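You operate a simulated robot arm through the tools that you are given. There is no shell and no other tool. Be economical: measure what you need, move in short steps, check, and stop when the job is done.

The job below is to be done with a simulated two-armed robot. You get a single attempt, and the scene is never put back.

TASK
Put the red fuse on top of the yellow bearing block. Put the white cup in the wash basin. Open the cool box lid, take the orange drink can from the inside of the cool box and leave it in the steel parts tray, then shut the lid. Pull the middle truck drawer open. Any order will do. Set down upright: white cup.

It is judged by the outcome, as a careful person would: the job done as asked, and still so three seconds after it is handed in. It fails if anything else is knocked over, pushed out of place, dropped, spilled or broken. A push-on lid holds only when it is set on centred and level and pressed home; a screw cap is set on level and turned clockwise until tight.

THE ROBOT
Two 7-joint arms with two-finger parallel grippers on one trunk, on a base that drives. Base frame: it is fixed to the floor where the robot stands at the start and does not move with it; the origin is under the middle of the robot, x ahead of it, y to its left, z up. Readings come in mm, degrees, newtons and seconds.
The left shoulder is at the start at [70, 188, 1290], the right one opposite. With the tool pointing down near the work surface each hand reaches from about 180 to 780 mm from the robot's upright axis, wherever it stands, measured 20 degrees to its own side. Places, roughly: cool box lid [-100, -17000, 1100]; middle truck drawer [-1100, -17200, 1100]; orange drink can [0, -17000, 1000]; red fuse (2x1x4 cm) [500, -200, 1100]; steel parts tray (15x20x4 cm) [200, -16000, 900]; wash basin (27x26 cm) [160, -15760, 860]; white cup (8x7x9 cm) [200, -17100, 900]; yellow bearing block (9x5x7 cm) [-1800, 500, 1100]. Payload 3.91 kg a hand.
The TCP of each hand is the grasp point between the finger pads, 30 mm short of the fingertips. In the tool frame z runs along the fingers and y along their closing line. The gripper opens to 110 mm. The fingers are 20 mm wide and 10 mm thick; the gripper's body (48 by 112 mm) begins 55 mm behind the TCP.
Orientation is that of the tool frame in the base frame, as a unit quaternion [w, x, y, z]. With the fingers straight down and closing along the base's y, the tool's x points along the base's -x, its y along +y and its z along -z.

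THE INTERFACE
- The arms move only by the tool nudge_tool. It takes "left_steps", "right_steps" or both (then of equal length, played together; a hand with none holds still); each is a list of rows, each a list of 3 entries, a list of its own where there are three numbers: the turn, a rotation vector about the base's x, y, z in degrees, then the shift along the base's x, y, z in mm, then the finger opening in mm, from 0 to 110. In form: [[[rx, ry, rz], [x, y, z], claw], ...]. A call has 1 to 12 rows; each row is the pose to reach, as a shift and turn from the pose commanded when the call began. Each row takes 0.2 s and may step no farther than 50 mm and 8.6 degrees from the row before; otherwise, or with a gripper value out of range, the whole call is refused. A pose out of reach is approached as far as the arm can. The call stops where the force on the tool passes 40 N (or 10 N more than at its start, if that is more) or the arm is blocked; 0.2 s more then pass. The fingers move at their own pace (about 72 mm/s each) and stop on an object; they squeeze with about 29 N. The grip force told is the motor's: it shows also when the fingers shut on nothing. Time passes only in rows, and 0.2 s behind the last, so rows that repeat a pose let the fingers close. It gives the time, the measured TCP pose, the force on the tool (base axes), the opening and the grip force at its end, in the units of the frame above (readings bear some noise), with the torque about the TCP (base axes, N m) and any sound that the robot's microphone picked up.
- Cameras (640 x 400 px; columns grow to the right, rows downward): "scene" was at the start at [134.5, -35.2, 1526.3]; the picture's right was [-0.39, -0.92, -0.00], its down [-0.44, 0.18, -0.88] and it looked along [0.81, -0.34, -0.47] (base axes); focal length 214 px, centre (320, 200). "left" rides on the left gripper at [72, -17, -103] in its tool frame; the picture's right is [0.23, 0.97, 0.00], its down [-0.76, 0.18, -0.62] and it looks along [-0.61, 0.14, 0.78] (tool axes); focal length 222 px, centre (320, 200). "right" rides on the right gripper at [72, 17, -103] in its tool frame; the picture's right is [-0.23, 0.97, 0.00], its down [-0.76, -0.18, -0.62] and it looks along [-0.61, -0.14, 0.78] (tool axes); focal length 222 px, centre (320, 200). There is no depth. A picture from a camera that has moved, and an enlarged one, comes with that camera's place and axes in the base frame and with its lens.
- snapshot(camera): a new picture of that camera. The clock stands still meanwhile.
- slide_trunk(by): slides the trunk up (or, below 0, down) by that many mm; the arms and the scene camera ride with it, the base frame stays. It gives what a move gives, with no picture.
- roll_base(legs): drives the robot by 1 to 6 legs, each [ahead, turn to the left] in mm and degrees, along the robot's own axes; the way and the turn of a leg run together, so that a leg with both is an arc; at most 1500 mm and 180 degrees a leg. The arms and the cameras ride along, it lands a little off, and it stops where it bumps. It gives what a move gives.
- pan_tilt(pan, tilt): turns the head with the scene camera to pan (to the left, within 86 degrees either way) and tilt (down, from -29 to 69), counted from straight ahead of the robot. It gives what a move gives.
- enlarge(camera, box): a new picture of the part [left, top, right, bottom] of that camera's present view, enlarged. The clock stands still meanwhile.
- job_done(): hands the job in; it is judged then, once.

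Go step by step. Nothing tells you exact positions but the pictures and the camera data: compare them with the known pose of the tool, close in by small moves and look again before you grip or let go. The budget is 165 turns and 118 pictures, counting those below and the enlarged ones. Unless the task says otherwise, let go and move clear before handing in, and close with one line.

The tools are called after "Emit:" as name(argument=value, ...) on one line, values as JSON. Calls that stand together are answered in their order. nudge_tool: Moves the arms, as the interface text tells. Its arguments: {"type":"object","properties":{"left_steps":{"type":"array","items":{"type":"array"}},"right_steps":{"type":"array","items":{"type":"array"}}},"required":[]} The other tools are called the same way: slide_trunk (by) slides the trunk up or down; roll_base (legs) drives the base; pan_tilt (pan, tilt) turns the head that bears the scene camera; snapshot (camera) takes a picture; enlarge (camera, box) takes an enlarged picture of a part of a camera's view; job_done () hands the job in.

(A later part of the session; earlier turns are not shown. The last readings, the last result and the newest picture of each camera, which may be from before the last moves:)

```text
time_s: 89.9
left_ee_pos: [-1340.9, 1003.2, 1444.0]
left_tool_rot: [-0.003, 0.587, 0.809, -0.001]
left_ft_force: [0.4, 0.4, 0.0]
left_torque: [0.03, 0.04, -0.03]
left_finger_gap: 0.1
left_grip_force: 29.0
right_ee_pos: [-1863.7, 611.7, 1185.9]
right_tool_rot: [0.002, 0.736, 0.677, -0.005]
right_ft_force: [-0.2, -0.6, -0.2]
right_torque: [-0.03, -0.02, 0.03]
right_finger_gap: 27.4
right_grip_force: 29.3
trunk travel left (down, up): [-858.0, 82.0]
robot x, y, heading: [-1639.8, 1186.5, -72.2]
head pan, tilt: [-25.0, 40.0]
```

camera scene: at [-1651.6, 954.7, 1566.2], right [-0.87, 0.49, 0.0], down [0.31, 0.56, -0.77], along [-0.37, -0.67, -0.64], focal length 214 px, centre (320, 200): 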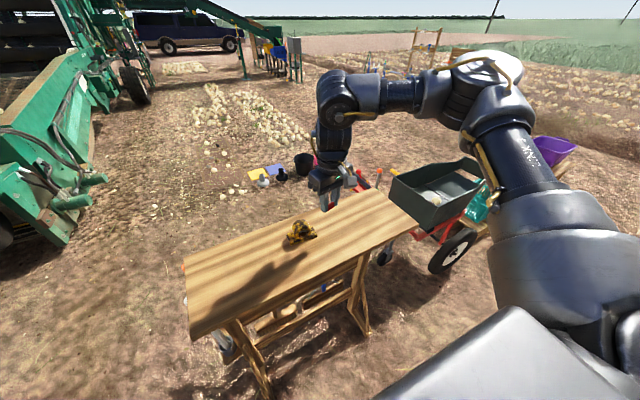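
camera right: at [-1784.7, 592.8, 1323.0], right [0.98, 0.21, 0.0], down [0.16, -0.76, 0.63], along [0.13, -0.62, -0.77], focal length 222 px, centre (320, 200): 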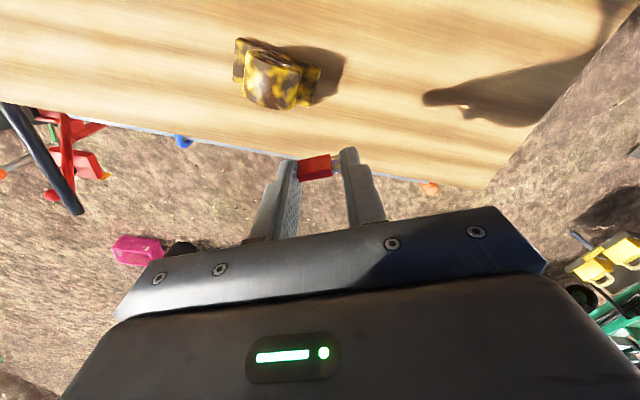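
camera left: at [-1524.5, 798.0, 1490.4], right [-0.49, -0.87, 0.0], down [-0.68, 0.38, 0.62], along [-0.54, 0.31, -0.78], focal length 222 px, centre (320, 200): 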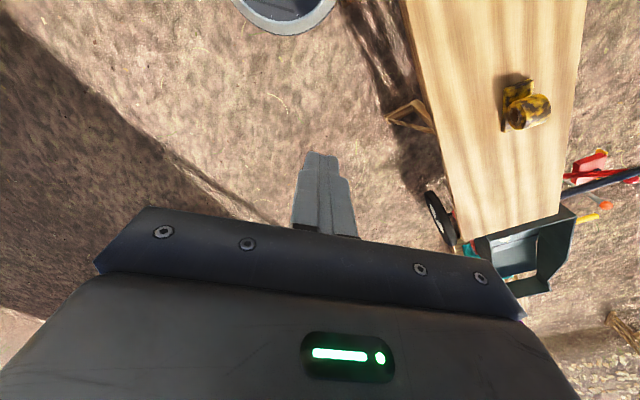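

Emit:
nudge_tool(right_steps=[[[0, 0, 0], [20, -30, 0], 20], [[0, 0, 0], [40, -60, 0], 20], [[0, 0, 0], [50, -75, 0], 20], [[0, 0, 0], [50, -75, -20], 20], [[0, 0, 0], [50, -75, -38], 20], [[0, 0, 0], [50, -75, -38], 20]])

Emit:
enlarge(camera="scene", box=[330, 170, 410, 230])

Emit:
enlarge(camera="right", box=[260, 100, 380, 190])

```text
time_s: 91.3
left_ee_pos: [-1342.0, 1005.9, 1444.2]
left_tool_rot: [-0.001, 0.588, 0.809, -0.003]
left_ft_force: [0.7, -0.3, -0.2]
left_torque: [-0.03, -0.02, 0.01]
left_finger_gap: 0.1
left_grip_force: 28.5
right_ee_pos: [-1815.5, 541.8, 1149.9]
right_tool_rot: [0.004, 0.735, 0.678, -0.005]
right_ft_force: [0.1, 0.7, 0.7]
right_torque: [-0.02, 0.04, -0.03]
right_finger_gap: 27.6
right_grip_force: 29.1
trunk travel left (down, up): [-858.0, 82.0]
robot x, y, heading: [-1638.5, 1187.7, -72.4]
head pan, tilt: [-25.0, 40.0]
```

```text
6.67 times, centred on (370, 200) of scene
camera zoom: at [-1635.6, 1054.0, 1566.4], right [-0.99, 0.13, 0.0], down [0.08, 0.64, -0.77], along [-0.1, -0.76, -0.64], focal length 1430 px, centre (-13, 200)
```

zoom: 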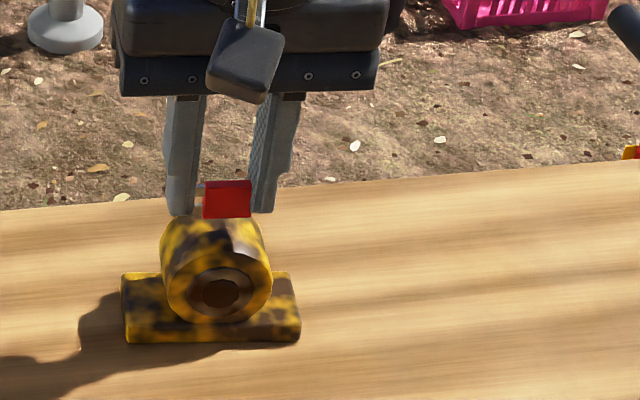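

```text
4.44 times, centred on (320, 145) of right
camera zoom: at [-1793.4, 614.1, 1251.8], right [0.95, -0.31, 0.0], down [-0.24, -0.74, 0.63], along [-0.19, -0.6, -0.77], focal length 987 px, centre (320, 444)
```

zoom: 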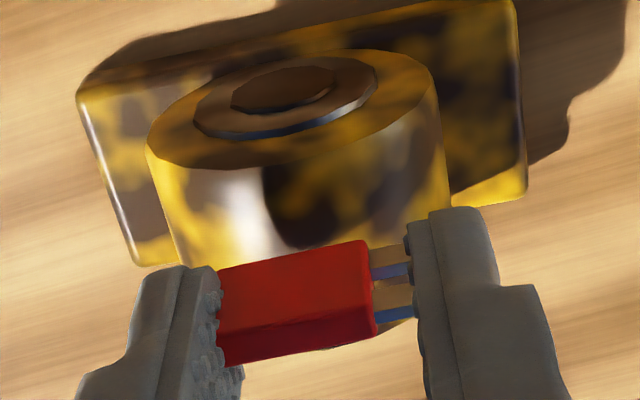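

I'll shift 3 mm toward +x and 4 mm in −y, then lower slowly to contact.

Emit:
nudge_tool(right_steps=[[[0, 0, 0], [3, -4, 0], 20], [[0, 0, 0], [3, -4, -4], 20], [[0, 0, 0], [3, -4, -8], 20], [[0, 0, 0], [3, -4, -10], 20], [[0, 0, 0], [3, -4, -10], 20]])

Emit:
enlarge(camera="scene", box=[330, 180, 390, 225])

```text
time_s: 92.5
left_ee_pos: [-1341.3, 1006.2, 1444.1]
left_tool_rot: [-0.002, 0.588, 0.809, -0.002]
left_ft_force: [0.0, 0.4, 0.1]
left_torque: [0.0, -0.03, 0.03]
left_finger_gap: 0.0
left_grip_force: 29.2
right_ee_pos: [-1811.2, 538.1, 1139.8]
right_tool_rot: [0.004, 0.736, 0.677, -0.004]
right_ft_force: [1.0, -0.4, -0.1]
right_torque: [0.01, 0.01, 0.01]
right_finger_gap: 27.6
right_grip_force: 29.1
trunk travel left (down, up): [-858.0, 82.0]
robot x, y, heading: [-1644.3, 1184.6, -72.0]
head pan, tilt: [-25.0, 40.0]
```

```text
8.89 times, centred on (360, 202) of scene
camera zoom: at [-1635.4, 1052.9, 1566.3], right [-0.99, 0.13, 0.0], down [0.08, 0.64, -0.77], along [-0.1, -0.76, -0.64], focal length 1906 px, centre (-36, 178)
```

zoom: 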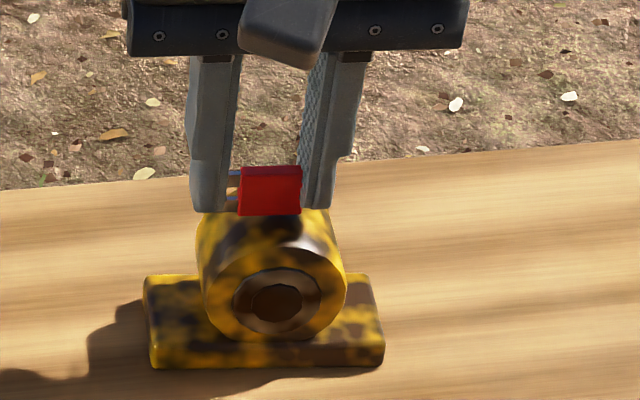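

The body is centred over the crest now. Lowering on to contact.

Emit:
nudge_tool(right_steps=[[[0, 0, 0], [0, 0, -1.5], 20], [[0, 0, 0], [0, 0, -3], 20], [[0, 0, 0], [0, 0, -3], 20]])

Emit:
nudge_tool(right_steps=[[[0, 0, 0], [0, 0, -1], 20], [[0, 0, 0], [0, 0, -2], 20], [[0, 0, 0], [0, 0, -2], 20]])

Emit:
enlarge(camera="right", box=[260, 100, 380, 190])

```text
time_s: 93.3
left_ee_pos: [-1341.7, 1004.6, 1443.7]
left_tool_rot: [-0.002, 0.587, 0.809, -0.002]
left_ft_force: [0.3, -0.1, -0.8]
left_torque: [-0.02, -0.02, -0.01]
left_finger_gap: 0.0
left_grip_force: 29.3
right_ee_pos: [-1811.6, 536.4, 1136.7]
right_tool_rot: [0.003, 0.736, 0.677, -0.005]
right_ft_force: [-0.7, 0.2, -0.8]
right_torque: [-0.01, -0.03, 0.0]
right_finger_gap: 27.4
right_grip_force: 29.2
trunk travel left (down, up): [-858.0, 82.0]
robot x, y, heading: [-1639.6, 1186.7, -72.2]
head pan, tilt: [-25.0, 40.0]
```

```text
time_s: 94.1
left_ee_pos: [-1341.0, 1005.5, 1443.9]
left_tool_rot: [-0.002, 0.588, 0.809, -0.003]
left_ft_force: [-0.6, 0.0, 0.1]
left_torque: [0.0, -0.01, -0.01]
left_finger_gap: 0.1
left_grip_force: 29.3
right_ee_pos: [-1810.5, 537.4, 1135.9]
right_tool_rot: [0.005, 0.736, 0.677, -0.005]
right_ft_force: [0.3, -2.4, 7.6]
right_torque: [-0.05, -0.01, 0.01]
right_finger_gap: 27.5
right_grip_force: 28.9
trunk travel left (down, up): [-858.0, 82.0]
robot x, y, heading: [-1642.4, 1185.7, -72.1]
head pan, tilt: [-25.0, 40.0]
```

```text
4.44 times, centred on (320, 145) of right
camera zoom: at [-1789.5, 609.1, 1237.7], right [0.95, -0.31, 0.0], down [-0.24, -0.74, 0.63], along [-0.19, -0.6, -0.77], focal length 987 px, centre (320, 444)
```

zoom: 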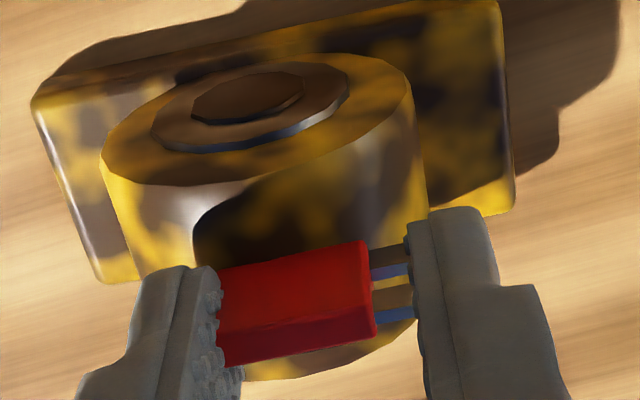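

Contact at about 7 N, and the fuse is centred on the crown. I'll open gently, wait, then lift straight up.

Emit:
nudge_tool(right_steps=[[[0, 0, 0], [0, 0, 0.5], 32], [[0, 0, 0], [0, 0, 0.5], 40], [[0, 0, 0], [0, 0, 0.5], 50], [[0, 0, 0], [0, 0, 0.5], 60], [[0, 0, 0], [0, 0, 15], 60], [[0, 0, 0], [0, 0, 50], 60], [[0, 0, 0], [0, 0, 80], 60]])

Emit:
enlarge(camera="right", box=[240, 50, 400, 170])

Emit:
enlarge(camera="scene", box=[330, 180, 390, 225])

```text
time_s: 95.7
left_ee_pos: [-1340.2, 1005.6, 1443.4]
left_tool_rot: [-0.001, 0.588, 0.809, -0.002]
left_ft_force: [0.1, 0.9, -0.1]
left_torque: [0.0, -0.02, -0.03]
left_finger_gap: 0.2
left_grip_force: 29.0
right_ee_pos: [-1813.3, 537.4, 1213.6]
right_tool_rot: [0.003, 0.736, 0.677, -0.005]
right_ft_force: [0.1, -0.8, -0.9]
right_torque: [0.0, 0.0, 0.02]
right_finger_gap: 59.6
right_grip_force: 0.1
trunk travel left (down, up): [-858.0, 82.0]
robot x, y, heading: [-1637.4, 1184.5, -72.4]
head pan, tilt: [-25.0, 40.0]
```

```text
3.33 times, centred on (320, 110) of right
camera zoom: at [-1791.5, 609.9, 1316.7], right [0.95, -0.31, 0.0], down [-0.24, -0.74, 0.63], along [-0.19, -0.6, -0.77], focal length 740 px, centre (320, 500)
```

zoom: 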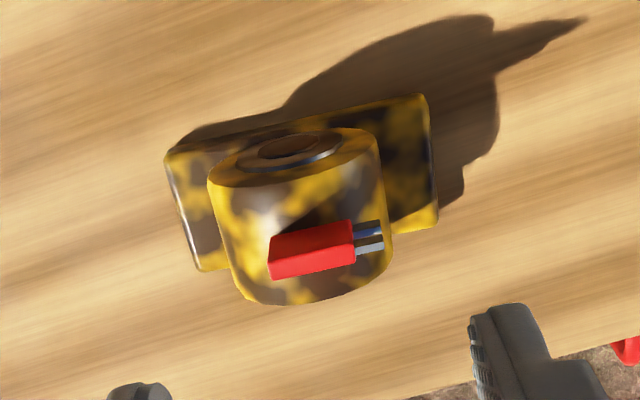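

```text
8.89 times, centred on (360, 202) of scene
camera zoom: at [-1635.3, 1053.6, 1566.3], right [-0.99, 0.13, 0.0], down [0.08, 0.64, -0.77], along [-0.1, -0.76, -0.64], focal length 1906 px, centre (-36, 178)
```

zoom: 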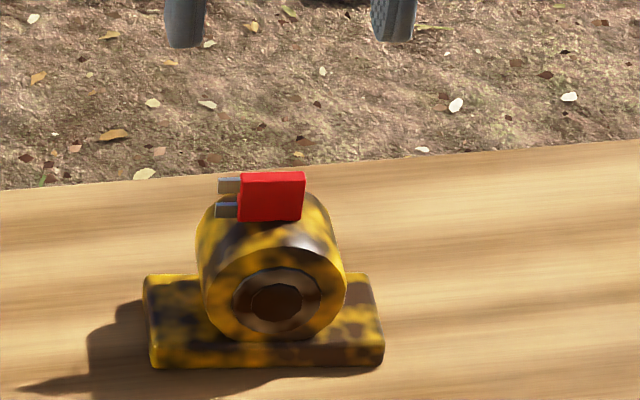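

The fuse rests stably on the bearing block. Next I'll raise the hand clear and drive around the +x end of the stand, then look along −y for a route to the other station.

Emit:
nudge_tool(right_steps=[[[0, 0, 0], [0, 0, 45], 40], [[0, 0, 0], [0, 0, 90], 20], [[0, 0, 0], [0, 0, 120], 0]])

Emit:
roll_base(legs=[[-60, 0], [0, 57], [720, 0], [0, -75], [1250, 0]])

Emit:
pan_tilt(pan=0, tilt=8)

Emit:
snapshot(camera="scene")

```text
time_s: 96.5
left_ee_pos: [-1342.0, 1006.4, 1444.5]
left_tool_rot: [-0.001, 0.588, 0.809, -0.003]
left_ft_force: [0.5, 0.3, 0.0]
left_torque: [-0.03, -0.03, 0.01]
left_finger_gap: 0.0
left_grip_force: 29.2
right_ee_pos: [-1822.3, 552.4, 1321.5]
right_tool_rot: [0.007, 0.736, 0.677, -0.004]
right_ft_force: [-0.6, 0.3, 0.1]
right_torque: [-0.03, -0.04, -0.02]
right_finger_gap: 0.0
right_grip_force: 29.0
right hand out of reach, approached as far as the arm can: row 2, 3
trunk travel left (down, up): [-858.0, 82.0]
robot x, y, heading: [-1638.4, 1185.4, -72.4]
head pan, tilt: [-25.0, 40.0]
```

```text
time_s: 112.7
left_ee_pos: [-742.9, -467.8, 1444.2]
left_tool_rot: [-0.002, 0.707, 0.707, -0.002]
left_ft_force: [0.0, -0.7, 0.1]
left_torque: [0.01, 0.02, -0.02]
left_finger_gap: 0.1
left_grip_force: 28.9
right_ee_pos: [-1340.1, -750.5, 1321.4]
right_tool_rot: [0.005, 0.833, 0.553, -0.005]
right_ft_force: [0.3, -0.2, -1.0]
right_torque: [0.02, 0.0, 0.02]
right_finger_gap: 0.0
right_grip_force: 28.8
trunk travel left (down, up): [-858.0, 82.0]
robot x, y, heading: [-969.4, -204.5, -90.6]
head pan, tilt: [-25.0, 40.0]
```

```text
time_s: 113.6
left_ee_pos: [-742.8, -468.7, 1443.1]
left_tool_rot: [-0.002, 0.708, 0.707, -0.002]
left_ft_force: [0.5, 0.8, -0.1]
left_torque: [0.0, -0.02, -0.03]
left_finger_gap: 0.0
left_grip_force: 29.4
right_ee_pos: [-1341.2, -751.0, 1320.7]
right_tool_rot: [0.004, 0.833, 0.553, -0.005]
right_ft_force: [-0.2, 0.0, -0.3]
right_torque: [-0.02, 0.0, -0.03]
right_finger_gap: 0.0
right_grip_force: 29.1
trunk travel left (down, up): [-858.0, 82.0]
robot x, y, heading: [-972.6, -206.6, -90.4]
head pan, tilt: [0.0, 8.0]
```

```text
53 pictures are left
camera scene: at [-972.4, -348.2, 1617.1], right [-1.0, 0.01, 0.0], down [0.0, 0.14, -0.99], along [-0.01, -0.99, -0.14], focal length 214 px, centre (320, 200)
```

scene: 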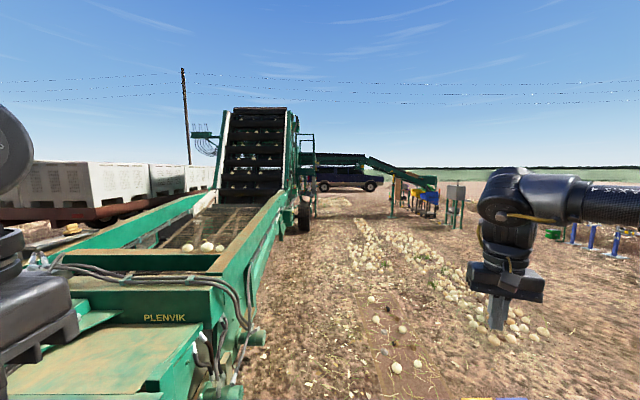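

There's a corridor between the harvester on the left and the scattered onions on the right. I'll drive down it at x≈−1100…−1350 and look again.

Emit:
roll_base(legs=[[0, -2.4], [1500, 0], [1500, 0], [1500, 0], [1500, 0], [1200, 0]])

Emit:
snapshot(camera="scene")

```text
time_s: 139.2
left_ee_pos: [-718.4, -5653.2, 1438.8]
left_tool_rot: [-0.004, 0.673, 0.74, -0.01]
left_ft_force: [1.3, -1.2, -0.4]
left_torque: [0.05, 0.03, 0.0]
left_finger_gap: 0.0
left_grip_force: 29.0
right_ee_pos: [-1282.2, -5989.3, 1322.0]
right_tool_rot: [0.002, 0.809, 0.588, -0.007]
right_ft_force: [-0.3, 0.0, -0.7]
right_torque: [0.03, 0.05, 0.05]
right_finger_gap: 0.0
right_grip_force: 29.4
trunk travel left (down, up): [-858.0, 82.0]
robot x, y, heading: [-981.4, -5413.4, -83.6]
head pan, tilt: [0.0, 8.0]
stopped in leg 5: the robot was blocked; the commanded pose is now the measured one
```

```text
52 pictures are left
camera scene: at [-958.7, -5557.6, 1616.9], right [-0.99, -0.11, 0.01], down [-0.02, 0.14, -0.99], along [0.11, -0.98, -0.14], focal length 214 px, centre (320, 200)
```

scene: 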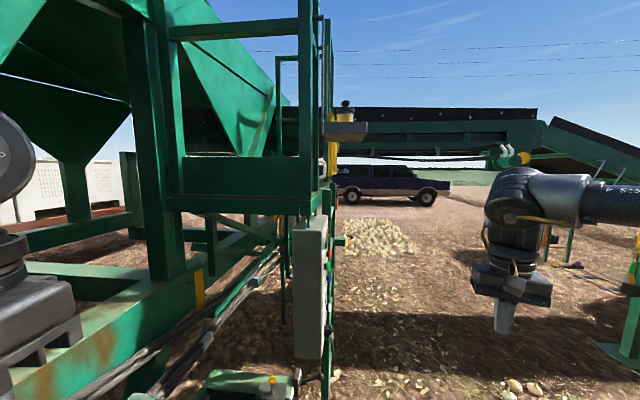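

The robot drifted left and stopped against the harvester side. I'll back off, shift toward −x, lower the trunk to pass under the conveyor, and continue.

Emit:
roll_base(legs=[[-250, 0], [0, -28], [900, 0], [0, 20]])

Emit:
slide_trunk(by=-200)

Emit:
snapshot(camera="scene")

```text
time_s: 147.9
left_ee_pos: [-1134.1, -6281.4, 1440.6]
left_tool_rot: [0.0, 0.723, 0.691, -0.004]
left_ft_force: [-0.3, -0.6, 0.2]
left_torque: [0.03, -0.03, 0.02]
left_finger_gap: 0.0
left_grip_force: 29.2
right_ee_pos: [-1740.1, -6537.0, 1315.4]
right_tool_rot: [0.005, 0.847, 0.531, -0.001]
right_ft_force: [-1.0, -0.6, 0.2]
right_torque: [0.03, -0.07, 0.0]
right_finger_gap: 0.3
right_grip_force: 29.0
trunk travel left (down, up): [-858.0, 82.0]
robot x, y, heading: [-1343.2, -6006.7, -91.4]
head pan, tilt: [0.0, 8.0]
```

```text
time_s: 150.1
left_ee_pos: [-1123.6, -6277.1, 1240.7]
left_tool_rot: [-0.002, 0.723, 0.691, -0.008]
left_ft_force: [0.0, 0.1, -0.3]
left_torque: [0.0, 0.02, -0.02]
left_finger_gap: 0.0
left_grip_force: 29.0
right_ee_pos: [-1729.0, -6532.9, 1120.7]
right_tool_rot: [0.004, 0.847, 0.531, -0.006]
right_ft_force: [0.1, -0.7, -0.6]
right_torque: [0.01, 0.01, 0.01]
right_finger_gap: 0.0
right_grip_force: 29.1
trunk travel left (down, up): [-658.0, 282.0]
robot x, y, heading: [-1346.3, -6011.0, -91.5]
head pan, tilt: [0.0, 8.0]
```

```text
51 pictures are left
camera scene: at [-1349.3, -6148.7, 1417.3], right [-1.0, 0.03, 0.0], down [0.0, 0.14, -0.99], along [-0.03, -0.99, -0.14], focal length 214 px, centre (320, 200)
```

scene: 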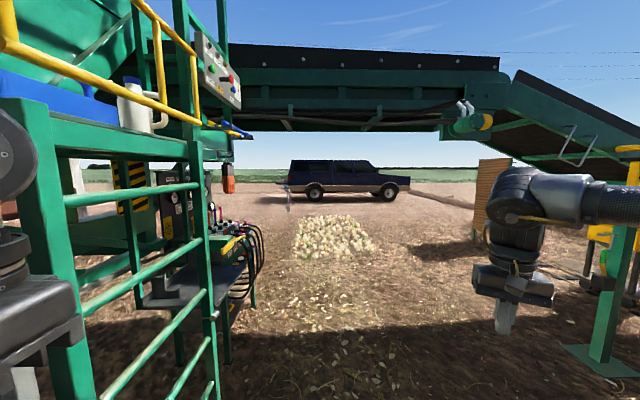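

An onion heap lies ahead and the truck is parked beyond it. I'll pass the heap on the −x side, where there's open ground under the conveyor.

Emit:
roll_base(legs=[[0, -24.5], [1500, 0], [1500, 0], [330, 0], [0, 26], [1500, 0]])

Emit:
pan_tilt(pan=30, tilt=8)

Emit:
snapshot(camera="scene")

```text
time_s: 151.2
left_ee_pos: [-1168.4, -6286.3, 1245.6]
left_tool_rot: [0.009, 0.771, 0.637, -0.019]
left_ft_force: [-0.4, 0.8, 0.3]
left_torque: [0.02, -0.01, -0.01]
left_finger_gap: 0.0
left_grip_force: 29.4
right_ee_pos: [-1804.0, -6454.1, 1124.9]
right_tool_rot: [0.008, 0.885, 0.466, -0.006]
right_ft_force: [0.6, 0.5, 0.1]
right_torque: [0.02, 0.03, 0.0]
right_finger_gap: 0.1
right_grip_force: 28.9
trunk travel left (down, up): [-658.0, 282.0]
robot x, y, heading: [-1344.9, -6004.8, -98.8]
head pan, tilt: [0.0, 8.0]
stopped in leg 1: the robot was blocked; the commanded pose is now the measured one
```

```text
time_s: 152.2
left_ee_pos: [-1169.6, -6284.4, 1247.2]
left_tool_rot: [0.008, 0.772, 0.635, -0.019]
left_ft_force: [0.5, -0.6, -0.1]
left_torque: [-0.02, 0.03, 0.02]
left_finger_gap: 0.2
left_grip_force: 29.3
right_ee_pos: [-1804.9, -6451.4, 1127.5]
right_tool_rot: [0.011, 0.886, 0.464, -0.008]
right_ft_force: [-0.1, 0.6, -0.3]
right_torque: [0.0, 0.0, -0.03]
right_finger_gap: 0.0
right_grip_force: 28.6
trunk travel left (down, up): [-658.0, 282.0]
robot x, y, heading: [-1344.6, -6002.3, -98.9]
head pan, tilt: [30.0, 8.0]
```

```text
50 pictures are left
camera scene: at [-1320.9, -6117.0, 1419.7], right [-0.93, -0.36, 0.01], down [-0.05, 0.11, -0.99], along [0.36, -0.93, -0.12], focal length 214 px, centre (320, 200)
```

scene: 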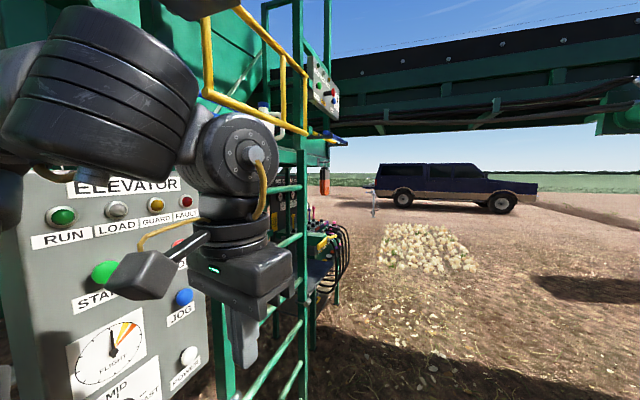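

The left elbow is up against the elevator's control panel. I'll reverse clear of it first, then turn right and continue.

Emit:
roll_base(legs=[[-350, 0], [0, -20], [1500, 0], [1500, 0], [700, 0], [0, 29]])

Emit:
snapshot(camera="scene")

```text
time_s: 159.9
left_ee_pos: [-1694.2, -6819.4, 1245.7]
left_tool_rot: [0.002, 0.881, 0.473, -0.017]
left_ft_force: [0.6, -1.1, -0.5]
left_torque: [0.02, 0.04, 0.0]
left_finger_gap: 0.2
left_grip_force: 28.9
right_ee_pos: [-2347.4, -6726.4, 1126.5]
right_tool_rot: [0.008, 0.959, 0.283, -0.01]
right_ft_force: [0.5, -0.4, 0.4]
right_torque: [0.0, 0.03, 0.0]
right_finger_gap: 0.0
right_grip_force: 29.4
trunk travel left (down, up): [-658.0, 282.0]
robot x, y, heading: [-1749.3, -6489.3, -121.6]
head pan, tilt: [30.0, 8.0]
stopped in leg 3: the robot was blocked; the commanded pose is now the measured one
```

```text
49 pictures are left
camera scene: at [-1774.4, -6614.4, 1418.5], right [-1.0, 0.03, 0.0], down [0.0, 0.13, -0.99], along [-0.03, -0.99, -0.13], focal length 214 px, centre (320, 200)
```

scene: 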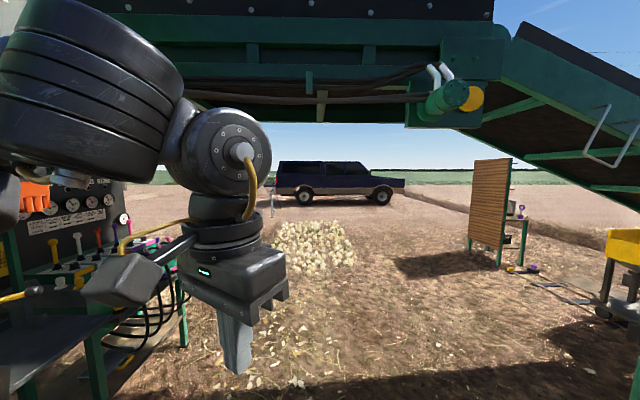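

It's blocked again, and the conveyor hangs low right ahead, so the arms may be touching it. I'll lower the trunk a good deal and look upward and down at what is near.

Emit:
slide_trunk(by=-350)

Emit:
pan_tilt(pan=0, tilt=45)

Emit:
snapshot(camera="scene")

```text
time_s: 163.3
left_ee_pos: [-1697.3, -6828.5, 891.8]
left_tool_rot: [-0.001, 0.88, 0.475, -0.015]
left_ft_force: [1.1, -0.7, -0.6]
left_torque: [0.02, 0.0, -0.02]
left_finger_gap: 0.0
left_grip_force: 28.9
right_ee_pos: [-2350.1, -6735.3, 772.8]
right_tool_rot: [0.004, 0.959, 0.284, -0.007]
right_ft_force: [-1.0, -0.4, 0.9]
right_torque: [0.02, -0.04, 0.01]
right_finger_gap: 0.0
right_grip_force: 29.5
trunk travel left (down, up): [-308.0, 632.0]
robot x, y, heading: [-1748.1, -6490.7, -121.6]
head pan, tilt: [30.0, 8.0]
```

```text
time_s: 164.4
left_ee_pos: [-1697.4, -6828.2, 892.7]
left_tool_rot: [-0.002, 0.88, 0.475, -0.014]
left_ft_force: [-0.1, 0.1, -1.0]
left_torque: [0.0, -0.02, -0.03]
left_finger_gap: 0.0
left_grip_force: 29.1
right_ee_pos: [-2349.7, -6735.3, 772.6]
right_tool_rot: [0.004, 0.958, 0.285, -0.007]
right_ft_force: [0.5, 0.1, -0.1]
right_torque: [0.01, 0.04, 0.04]
right_finger_gap: 0.0
right_grip_force: 29.1
trunk travel left (down, up): [-308.0, 632.0]
robot x, y, heading: [-1747.9, -6487.2, -122.1]
head pan, tilt: [0.0, 45.0]
```

```text
48 pictures are left
camera scene: at [-1817.5, -6601.4, 1009.1], right [-0.85, 0.52, 0.0], down [0.37, 0.6, -0.71], along [-0.37, -0.6, -0.71], focal length 214 px, centre (320, 200)
```

scene: 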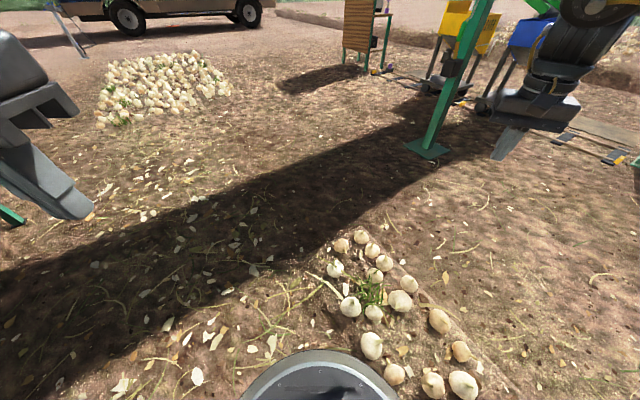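

Loose onions lie just ahead to the right, so the way on is straight −y first and then around the heap. I'll reverse slightly and take that path with the trunk low.

Emit:
roll_base(legs=[[-100, 0], [0, 30], [1350, 0], [0, -30], [1500, 0], [350, 0]])

Emit:
pan_tilt(pan=30, tilt=20)

Emit:
snapshot(camera="scene")

```text
time_s: 183.3
left_ee_pos: [-2558.1, -9589.3, 892.3]
left_tool_rot: [-0.001, 0.865, 0.502, -0.016]
left_ft_force: [-0.9, 0.3, 0.0]
left_torque: [0.03, -0.03, -0.02]
left_finger_gap: 0.0
left_grip_force: 29.2
right_ee_pos: [-3214.0, -9539.0, 771.1]
right_tool_rot: [0.003, 0.949, 0.314, -0.006]
right_ft_force: [0.1, 0.0, 0.0]
right_torque: [-0.03, -0.06, -0.02]
right_finger_gap: 0.0
right_grip_force: 29.0
trunk travel left (down, up): [-308.0, 632.0]
robot x, y, heading: [-2636.8, -9251.0, -116.6]
head pan, tilt: [0.0, 45.0]
stopped in leg 6: the robot was blocked; the commanded pose is now the measured one
```

```text
time_s: 184.3
left_ee_pos: [-2557.5, -9587.9, 892.6]
left_tool_rot: [-0.001, 0.865, 0.501, -0.016]
left_ft_force: [-0.9, 0.6, 0.4]
left_torque: [0.01, -0.01, 0.0]
left_finger_gap: 0.0
left_grip_force: 28.8
right_ee_pos: [-3214.0, -9538.0, 772.9]
right_tool_rot: [0.003, 0.949, 0.316, -0.008]
right_ft_force: [-0.9, 0.9, -0.1]
right_torque: [0.0, 0.01, 0.02]
right_finger_gap: 0.1
right_grip_force: 29.0
trunk travel left (down, up): [-308.0, 632.0]
robot x, y, heading: [-2639.0, -9250.8, -116.6]
head pan, tilt: [30.0, 20.0]
```

```text
47 pictures are left
camera scene: at [-2652.6, -9388.6, 1047.6], right [-1.0, -0.06, 0.0], down [-0.02, 0.34, -0.94], along [0.05, -0.94, -0.34], focal length 214 px, centre (320, 200)
```

scene: 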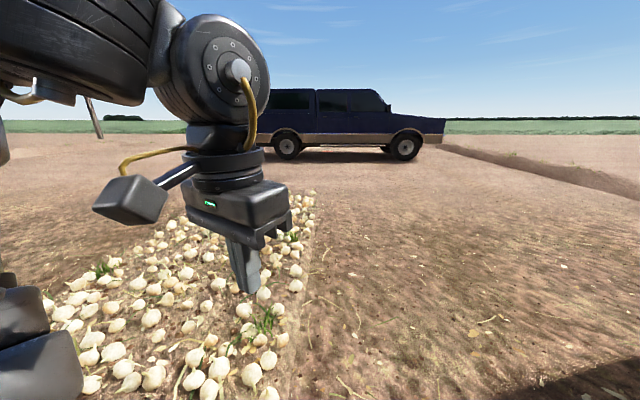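

Emit:
pan_tilt(pan=0, tilt=55)

Emit:
snapshot(camera="scene")

```text
time_s: 185.3
left_ee_pos: [-2557.7, -9588.2, 893.1]
left_tool_rot: [-0.001, 0.865, 0.502, -0.017]
left_ft_force: [-0.3, -0.6, -0.1]
left_torque: [-0.02, 0.03, -0.01]
left_finger_gap: 0.1
left_grip_force: 29.3
right_ee_pos: [-3212.1, -9539.0, 771.9]
right_tool_rot: [0.003, 0.949, 0.316, -0.007]
right_ft_force: [0.3, 0.8, -0.1]
right_torque: [-0.01, 0.01, 0.0]
right_finger_gap: 0.0
right_grip_force: 29.3
trunk travel left (down, up): [-308.0, 632.0]
robot x, y, heading: [-2634.9, -9254.8, -116.5]
head pan, tilt: [0.0, 55.0]
```

```text
46 pictures are left
camera scene: at [-2690.1, -9360.2, 995.6], right [-0.89, 0.45, 0.0], down [0.37, 0.73, -0.57], along [-0.26, -0.51, -0.82], focal length 214 px, centre (320, 200)
```

scene: 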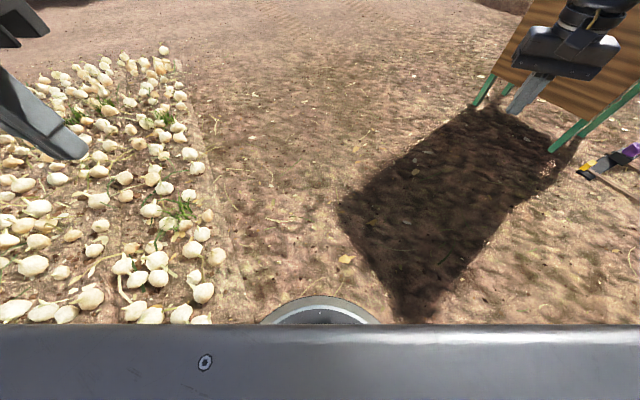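

The onions are close on the left and a wooden board stands on the right near my outstretched arm. I'll back off a little and stretch both arms forward to make the robot narrower.

Emit:
roll_base(legs=[[-120, 0]])

Emit:
nudge_tool(left_steps=[[[0, 0, 0], [-19, -38, 0], 0], [[0, 0, 0], [-38, -76, 0], 0], [[0, 0, 0], [-57, -115, 0], 0], [[0, 0, 0], [-76, -154, 0], 0], [[0, 0, 0], [-95, -192, 0], 0], [[0, 0, 0], [-115, -230, 0], 0], [[0, 0, 0], [-134, -268, 0], 0], [[0, 0, 0], [-154, -306, 0], 0], [[0, 0, 0], [-173, -345, 0], 0], [[0, 0, 0], [-193, -384, 0], 0]], right_steps=[[[0, 0, 0], [8, -26, 0], 0], [[0, 0, 0], [17, -52, 0], 0], [[0, 0, 0], [25, -78, 0], 0], [[0, 0, 0], [34, -104, 0], 0], [[0, 0, 0], [42, -130, 0], 0], [[0, 0, 0], [51, -156, 0], 0], [[0, 0, 0], [60, -182, 0], 0], [[0, 0, 0], [68, -208, 0], 0], [[0, 0, 0], [77, -232, 0], 0], [[0, 0, 0], [85, -255, 0], 0]])

Emit:
snapshot(camera="scene")

```text
time_s: 186.5
left_ee_pos: [-2504.0, -9479.2, 893.3]
left_tool_rot: [-0.001, 0.866, 0.5, -0.018]
left_ft_force: [0.7, 0.7, 1.0]
left_torque: [-0.03, 0.03, -0.03]
left_finger_gap: 0.3
left_grip_force: 28.6
right_ee_pos: [-3159.5, -9427.5, 773.4]
right_tool_rot: [0.003, 0.949, 0.314, -0.008]
right_ft_force: [1.1, 0.3, 0.6]
right_torque: [-0.02, 0.04, -0.02]
right_finger_gap: 0.2
right_grip_force: 28.5
trunk travel left (down, up): [-308.0, 632.0]
robot x, y, heading: [-2578.9, -9143.3, -116.8]
head pan, tilt: [0.0, 55.0]
```

```text
time_s: 188.7
left_ee_pos: [-2755.9, -9646.9, 829.9]
left_tool_rot: [-0.006, 0.861, 0.508, -0.021]
left_ft_force: [-0.1, -0.6, -1.2]
left_torque: [0.06, -0.04, 0.0]
left_finger_gap: 0.0
left_grip_force: 29.1
left hand out of reach, approached as far as the arm can: row 1, 2, 3, 4, 5, 6, 7, 8, 9, 10
right_ee_pos: [-3115.4, -9496.7, 720.5]
right_tool_rot: [0.005, 0.95, 0.314, -0.004]
right_ft_force: [-0.4, -0.8, -1.6]
right_torque: [0.01, -0.07, 0.01]
right_finger_gap: 0.4
right_grip_force: 28.9
right hand out of reach, approached as far as the arm can: row 2, 3, 4, 5, 6, 7, 8, 9, 10
trunk travel left (down, up): [-308.0, 632.0]
robot x, y, heading: [-2581.6, -9142.8, -116.7]
head pan, tilt: [0.0, 55.0]
```

```text
45 pictures are left
camera scene: at [-2639.1, -9254.5, 995.0], right [-0.89, 0.45, 0.0], down [0.37, 0.73, -0.57], along [-0.26, -0.51, -0.82], focal length 214 px, centre (320, 200)
```

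scene: 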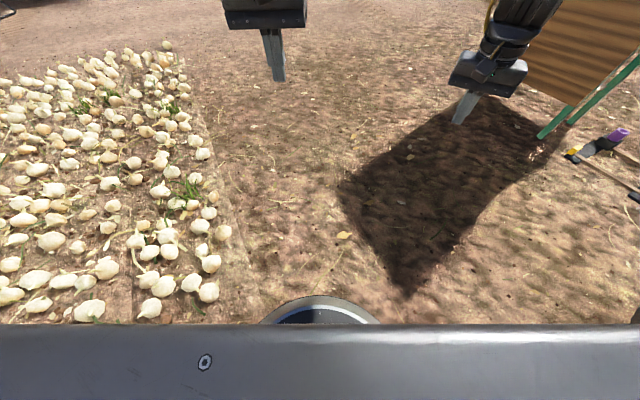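

The base must have touched the heap's edge on the left; the board is actually far off to the right. I'll sidestep 350 mm to −x and then run straight.

Emit:
roll_base(legs=[[0, -33], [420, 0], [0, 60], [1500, 0], [1500, 0], [400, 0]])

Emit:
pan_tilt(pan=25, tilt=12)

Emit:
snapshot(camera="scene")

```text
time_s: 211.8
left_ee_pos: [-2987.8, -13292.5, 831.6]
left_tool_rot: [0.0, 0.734, 0.679, -0.024]
left_ft_force: [0.5, 0.5, -0.2]
left_torque: [0.04, 0.0, 0.02]
left_finger_gap: 0.0
left_grip_force: 28.4
right_ee_pos: [-3376.0, -13305.5, 722.8]
right_tool_rot: [0.008, 0.862, 0.507, -0.006]
right_ft_force: [-0.2, 0.0, 0.4]
right_torque: [0.04, 0.0, 0.02]
right_finger_gap: 0.1
right_grip_force: 28.9
trunk travel left (down, up): [-308.0, 632.0]
robot x, y, heading: [-3039.4, -12765.8, -92.5]
head pan, tilt: [0.0, 55.0]
```

```text
time_s: 212.8
left_ee_pos: [-2987.5, -13291.6, 831.9]
left_tool_rot: [0.001, 0.734, 0.678, -0.023]
left_ft_force: [-0.1, 0.3, 0.0]
left_torque: [0.0, -0.01, 0.02]
left_finger_gap: 0.1
left_grip_force: 29.2
right_ee_pos: [-3376.9, -13305.8, 723.6]
right_tool_rot: [0.008, 0.861, 0.508, -0.005]
right_ft_force: [0.9, 0.1, 0.8]
right_torque: [0.0, 0.02, -0.03]
right_finger_gap: 0.0
right_grip_force: 28.9
trunk travel left (down, up): [-308.0, 632.0]
robot x, y, heading: [-3038.9, -12766.7, -92.5]
head pan, tilt: [25.0, 12.0]
```

```text
44 pictures are left
camera scene: at [-3004.6, -12901.5, 1060.6], right [-0.92, -0.38, 0.0], down [-0.08, 0.19, -0.98], along [0.37, -0.9, -0.21], focal length 214 px, centre (320, 200)
```

scene: 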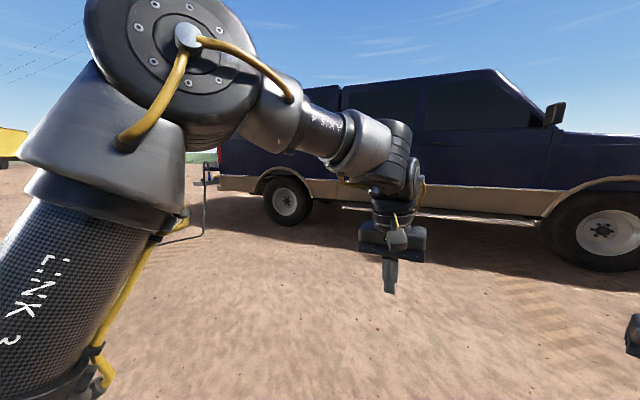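

The truck's tail end is ahead-left, with things standing behind it. I'll drive along its side at a distance and look at the rear.

Emit:
roll_base(legs=[[0, 82], [1500, 0], [1500, 0], [800, 0]])

Emit:
pan_tilt(pan=-70, tilt=10)

Emit:
slide_trunk(by=350)

Emit:
snapshot(camera="scene")

```text
time_s: 227.9
left_ee_pos: [-243.0, -13334.0, 833.1]
left_tool_rot: [0.018, 0.1, 0.995, -0.021]
left_ft_force: [1.0, -1.0, -1.8]
left_torque: [0.07, 0.0, 0.01]
left_finger_gap: 0.0
left_grip_force: 28.9
right_ee_pos: [-273.6, -13713.1, 725.3]
right_tool_rot: [0.015, 0.31, 0.951, 0.009]
right_ft_force: [-1.2, -0.7, -0.3]
right_torque: [0.07, -0.01, 0.02]
right_finger_gap: 0.0
right_grip_force: 29.3
trunk travel left (down, up): [-308.0, 632.0]
robot x, y, heading: [-773.0, -13327.9, -6.9]
head pan, tilt: [25.0, 12.0]
stopped in leg 3: the robot was blocked; the commanded pose is now the measured one
```

```text
time_s: 229.7
left_ee_pos: [-244.3, -13333.0, 833.5]
left_tool_rot: [0.018, 0.1, 0.995, -0.023]
left_ft_force: [0.4, -0.2, -0.5]
left_torque: [0.0, 0.0, 0.01]
left_finger_gap: 0.0
left_grip_force: 29.2
right_ee_pos: [-277.6, -13713.3, 727.1]
right_tool_rot: [0.015, 0.31, 0.95, 0.006]
right_ft_force: [0.3, -0.4, -0.2]
right_torque: [0.02, 0.01, 0.0]
right_finger_gap: 0.0
right_grip_force: 28.5
trunk travel left (down, up): [-308.0, 632.0]
robot x, y, heading: [-773.3, -13328.5, -6.6]
head pan, tilt: [-70.0, 10.0]
```

```text
time_s: 233.1
left_ee_pos: [-244.9, -13332.0, 1183.6]
left_tool_rot: [0.019, 0.099, 0.995, -0.023]
left_ft_force: [-0.1, -0.3, 0.1]
left_torque: [-0.02, -0.01, 0.0]
left_finger_gap: 0.0
left_grip_force: 29.1
right_ee_pos: [-276.0, -13714.1, 1076.6]
right_tool_rot: [0.015, 0.31, 0.95, 0.005]
right_ft_force: [0.1, 0.8, 0.4]
right_torque: [0.02, 0.01, 0.0]
right_finger_gap: 0.4
right_grip_force: 29.6
trunk travel left (down, up): [-658.0, 282.0]
robot x, y, heading: [-772.2, -13327.7, -6.8]
head pan, tilt: [-70.0, 10.0]
```

```text
43 pictures are left
camera scene: at [-701.4, -13425.9, 1413.9], right [-0.97, -0.23, 0.0], down [-0.04, 0.17, -0.98], along [0.22, -0.96, -0.17], focal length 214 px, centre (320, 200)
```

scene: 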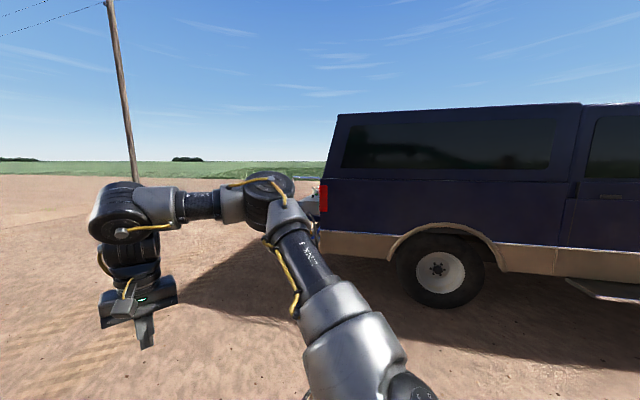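

Emit:
pan_tilt(pan=-5, tilt=35)

Emit:
snapshot(camera="scene")

```text
time_s: 234.4
left_ee_pos: [-244.7, -13331.5, 1184.0]
left_tool_rot: [0.018, 0.099, 0.995, -0.024]
left_ft_force: [0.4, -0.4, 0.7]
left_torque: [0.0, 0.0, -0.04]
left_finger_gap: 0.0
left_grip_force: 28.8
right_ee_pos: [-276.2, -13713.1, 1078.5]
right_tool_rot: [0.016, 0.311, 0.95, 0.007]
right_ft_force: [0.1, 0.1, 0.0]
right_torque: [0.01, -0.04, 0.01]
right_finger_gap: 0.0
right_grip_force: 29.3
trunk travel left (down, up): [-658.0, 282.0]
robot x, y, heading: [-770.0, -13332.9, -7.1]
head pan, tilt: [-5.0, 35.0]
```

```text
42 pictures are left
camera scene: at [-636.5, -13353.5, 1373.8], right [-0.21, -0.98, 0.0], down [-0.56, 0.12, -0.82], along [0.8, -0.17, -0.57], focal length 214 px, centre (320, 200)
```

scene: 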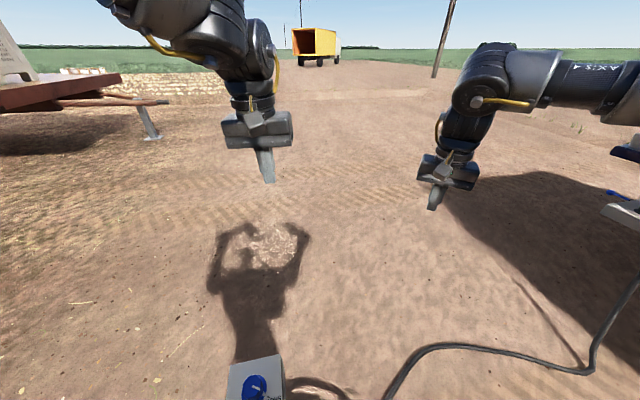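

A power box with a cable to the truck stands right ahead. I'll back off and loop around it on the +y side, staying clear of the cable.

Emit:
roll_base(legs=[[-300, 0], [0, 59], [1260, 0], [0, -109.5], [1500, 0], [1200, 0]])

Emit:
pan_tilt(pan=-60, tilt=20)

Emit:
snapshot(camera="scene")

```text
time_s: 262.2
left_ee_pos: [1551.6, -14900.8, 1184.3]
left_tool_rot: [0.009, 0.505, 0.863, -0.029]
left_ft_force: [0.8, -0.4, 0.0]
left_torque: [0.03, 0.02, 0.0]
left_finger_gap: 0.1
left_grip_force: 29.6
right_ee_pos: [1241.9, -15126.2, 1077.1]
right_tool_rot: [0.015, 0.678, 0.735, 0.0]
right_ft_force: [1.1, -0.1, 0.0]
right_torque: [-0.02, -0.01, -0.01]
right_finger_gap: 0.1
right_grip_force: 29.0
trunk travel left (down, up): [-658.0, 282.0]
robot x, y, heading: [1210.6, -14501.4, -56.2]
head pan, tilt: [-5.0, 35.0]
```

```text
time_s: 263.4
left_ee_pos: [1553.1, -14901.3, 1185.1]
left_tool_rot: [0.007, 0.505, 0.863, -0.028]
left_ft_force: [-0.2, 0.9, 0.7]
left_torque: [0.02, -0.01, -0.01]
left_finger_gap: 0.0
left_grip_force: 29.0
right_ee_pos: [1241.8, -15126.7, 1077.2]
right_tool_rot: [0.016, 0.678, 0.735, -0.001]
right_ft_force: [-0.5, -0.4, 0.0]
right_torque: [-0.02, 0.02, 0.02]
right_finger_gap: 0.0
right_grip_force: 29.2
trunk travel left (down, up): [-658.0, 282.0]
robot x, y, heading: [1204.1, -14503.1, -56.1]
head pan, tilt: [-60.0, 20.0]
```

```text
41 pictures are left
camera scene: at [1196.0, -14624.9, 1397.6], right [-0.9, 0.44, 0.0], down [0.15, 0.31, -0.94], along [-0.41, -0.84, -0.34], focal length 214 px, centre (320, 200)
```

scene: 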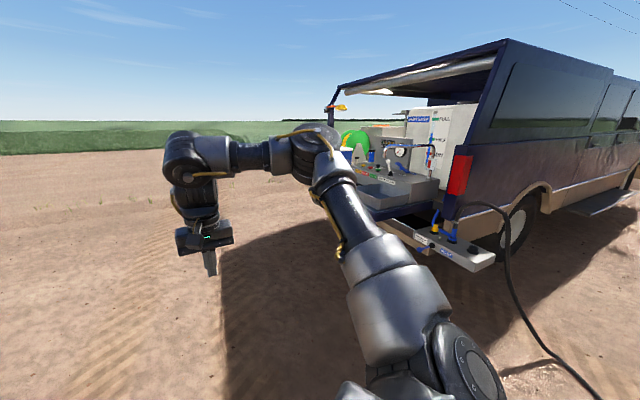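

I can now see the truck's rear with the wash station on the open tailgate. I'll drive behind it and face it.

Emit:
roll_base(legs=[[0, -32], [1500, 0], [500, 0], [0, -90]])

Emit:
pan_tilt(pan=0, tilt=22)

Emit:
snapshot(camera="scene")

```text
time_s: 278.8
left_ee_pos: [717.9, -16555.7, 1184.4]
left_tool_rot: [-0.022, 0.999, -0.045, -0.02]
left_ft_force: [-0.6, 0.7, -0.3]
left_torque: [0.02, 0.02, -0.01]
left_finger_gap: 0.0
left_grip_force: 29.1
right_ee_pos: [707.4, -16173.2, 1077.9]
right_tool_rot: [0.006, 0.966, -0.258, -0.014]
right_ft_force: [-0.7, -0.5, 0.1]
right_torque: [0.0, 0.04, 0.0]
right_finger_gap: 0.2
right_grip_force: 28.7
trunk travel left (down, up): [-658.0, 282.0]
robot x, y, heading: [1243.8, -16495.6, 179.3]
head pan, tilt: [-60.0, 20.0]
```

```text
time_s: 280.1
left_ee_pos: [718.4, -16556.1, 1183.5]
left_tool_rot: [-0.022, 0.999, -0.045, -0.02]
left_ft_force: [-0.1, 0.3, 0.6]
left_torque: [-0.01, -0.04, -0.02]
left_finger_gap: 0.0
left_grip_force: 28.8
right_ee_pos: [707.0, -16174.1, 1077.4]
right_tool_rot: [0.007, 0.966, -0.258, -0.015]
right_ft_force: [0.4, -0.9, 0.3]
right_torque: [0.02, -0.01, -0.02]
right_finger_gap: 0.1
right_grip_force: 29.0
trunk travel left (down, up): [-658.0, 282.0]
robot x, y, heading: [1242.9, -16502.4, 179.4]
head pan, tilt: [0.0, 22.0]
```

```text
40 pictures are left
camera scene: at [1100.2, -16499.3, 1394.4], right [0.01, 1.0, 0.0], down [0.37, 0.0, -0.93], along [-0.93, 0.01, -0.37], focal length 214 px, centre (320, 200)
```

scene: 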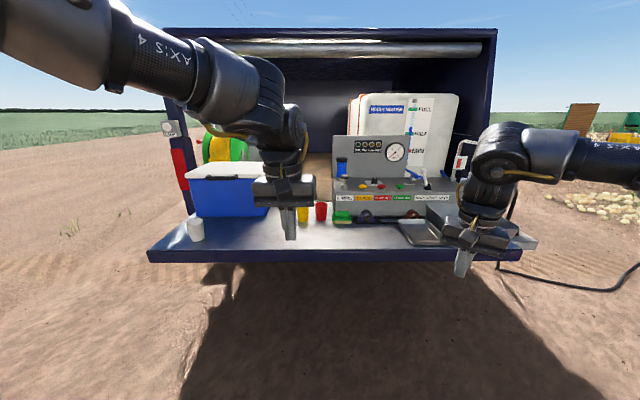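

The whole tailgate is in view: the white cup, the blue cool box, coloured cups, the wash panel and the tray. I'll zoom in on both halves.

Emit:
enlarge(camera="scene", box=[140, 110, 360, 270])

Emit:
enlarge(camera="scene", box=[320, 120, 540, 280])

```text
2.50 times, centred on (250, 190) of scene
camera zoom: at [1100.2, -16499.3, 1394.4], right [0.01, 1.0, 0.0], down [0.37, 0.0, -0.93], along [-0.93, 0.01, -0.37], focal length 536 px, centre (495, 225)
```

zoom: 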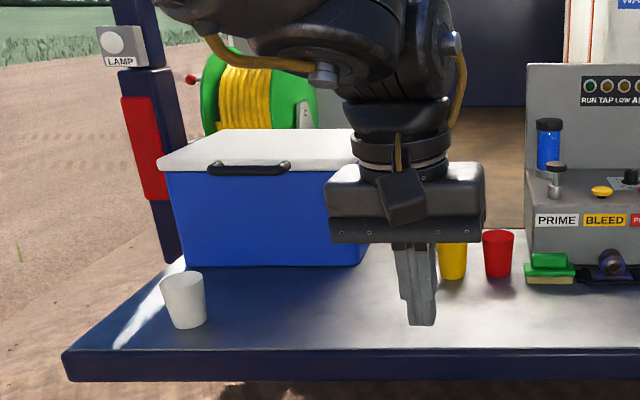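

```text
2.50 times, centred on (430, 200) of scene
camera zoom: at [1100.2, -16499.3, 1394.4], right [0.01, 1.0, 0.0], down [0.37, 0.0, -0.93], along [-0.93, 0.01, -0.37], focal length 536 px, centre (45, 200)
```

zoom: 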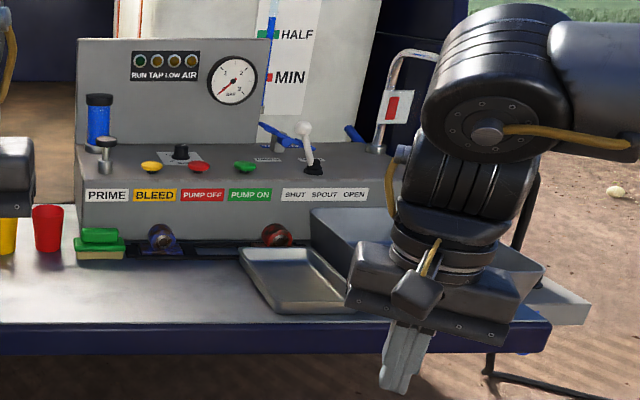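

The layout is clear: the tailgate top is near z 850 with its edge at x≈318, the cup is near [221,-17070], the cool box spans y −17180…−16800 with its front at x≈−14, and the tray and basin are at the right. I'll start with the cup and drive so the left hand can reach it.

Emit:
roll_base(legs=[[0, 40], [560, 0], [0, -39.5]])

Emit:
nudge_tool(left_steps=[[[0, 0, 0], [0, -45, 0], 40], [[0, 0, 0], [0, -90, 0], 80], [[0, 0, 0], [0, -130, -20], 110], [[0, 0, 0], [0, -130, -60], 110]])

Emit:
snapshot(camera="left")

Emit:
snapshot(camera="scene")

```text
time_s: 287.0
left_ee_pos: [282.0, -16917.7, 1184.8]
left_tool_rot: [-0.021, 0.999, -0.042, -0.02]
left_ft_force: [-0.7, 0.2, -0.1]
left_torque: [0.02, -0.01, 0.01]
left_finger_gap: 0.0
left_grip_force: 28.9
right_ee_pos: [269.0, -16536.0, 1077.7]
right_tool_rot: [0.006, 0.967, -0.255, -0.014]
right_ft_force: [-0.3, -0.3, 0.6]
right_torque: [0.04, 0.01, -0.02]
right_finger_gap: 0.0
right_grip_force: 28.9
trunk travel left (down, up): [-658.0, 282.0]
robot x, y, heading: [808.5, -16855.9, 179.8]
head pan, tilt: [0.0, 22.0]
```

```text
time_s: 288.0
left_ee_pos: [332.7, -16981.3, 1120.9]
left_tool_rot: [-0.022, 0.999, -0.038, -0.021]
left_ft_force: [-0.1, -0.8, 0.3]
left_torque: [-0.01, -0.03, 0.03]
left_finger_gap: 109.8
left_grip_force: 0.0
left hand out of reach, approached as far as the arm can: row 1, 2, 3, 4
right_ee_pos: [268.1, -16535.6, 1077.7]
right_tool_rot: [0.006, 0.967, -0.254, -0.015]
right_ft_force: [-0.7, -0.4, -0.2]
right_torque: [0.01, 0.02, 0.03]
right_finger_gap: 0.1
right_grip_force: 28.5
trunk travel left (down, up): [-658.0, 282.0]
robot x, y, heading: [809.0, -16855.4, 180.0]
head pan, tilt: [0.0, 22.0]
```

```text
37 pictures are left
camera left: at [410.4, -16975.4, 1221.4], right [0.15, -0.99, -0.05], down [-0.75, -0.15, 0.65], along [-0.65, -0.06, -0.76], focal length 222 px, centre (320, 200)
```

left: 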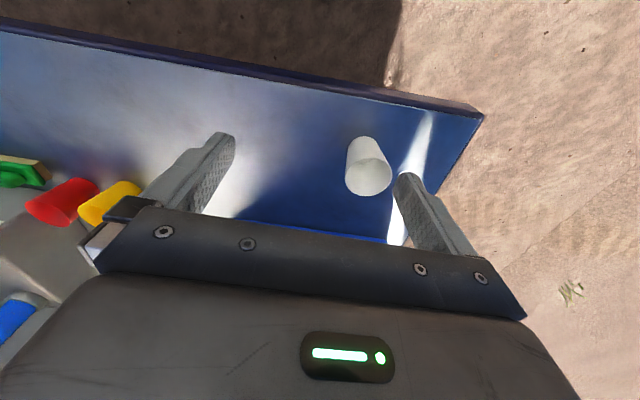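

```text
36 pictures are left
camera scene: at [662.6, -16859.1, 1394.3], right [0.0, 1.0, 0.0], down [0.38, 0.0, -0.93], along [-0.93, 0.0, -0.38], focal length 214 px, centre (320, 200)
```

scene: 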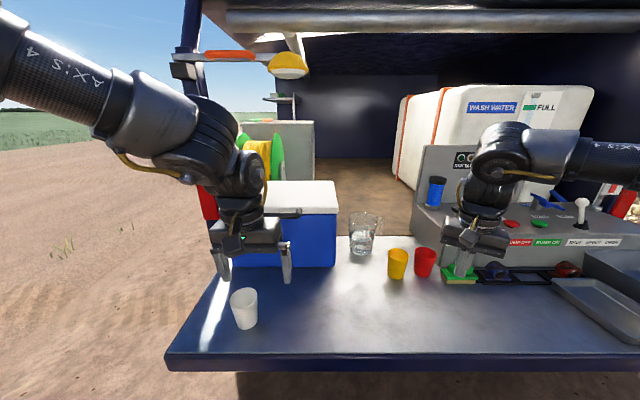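

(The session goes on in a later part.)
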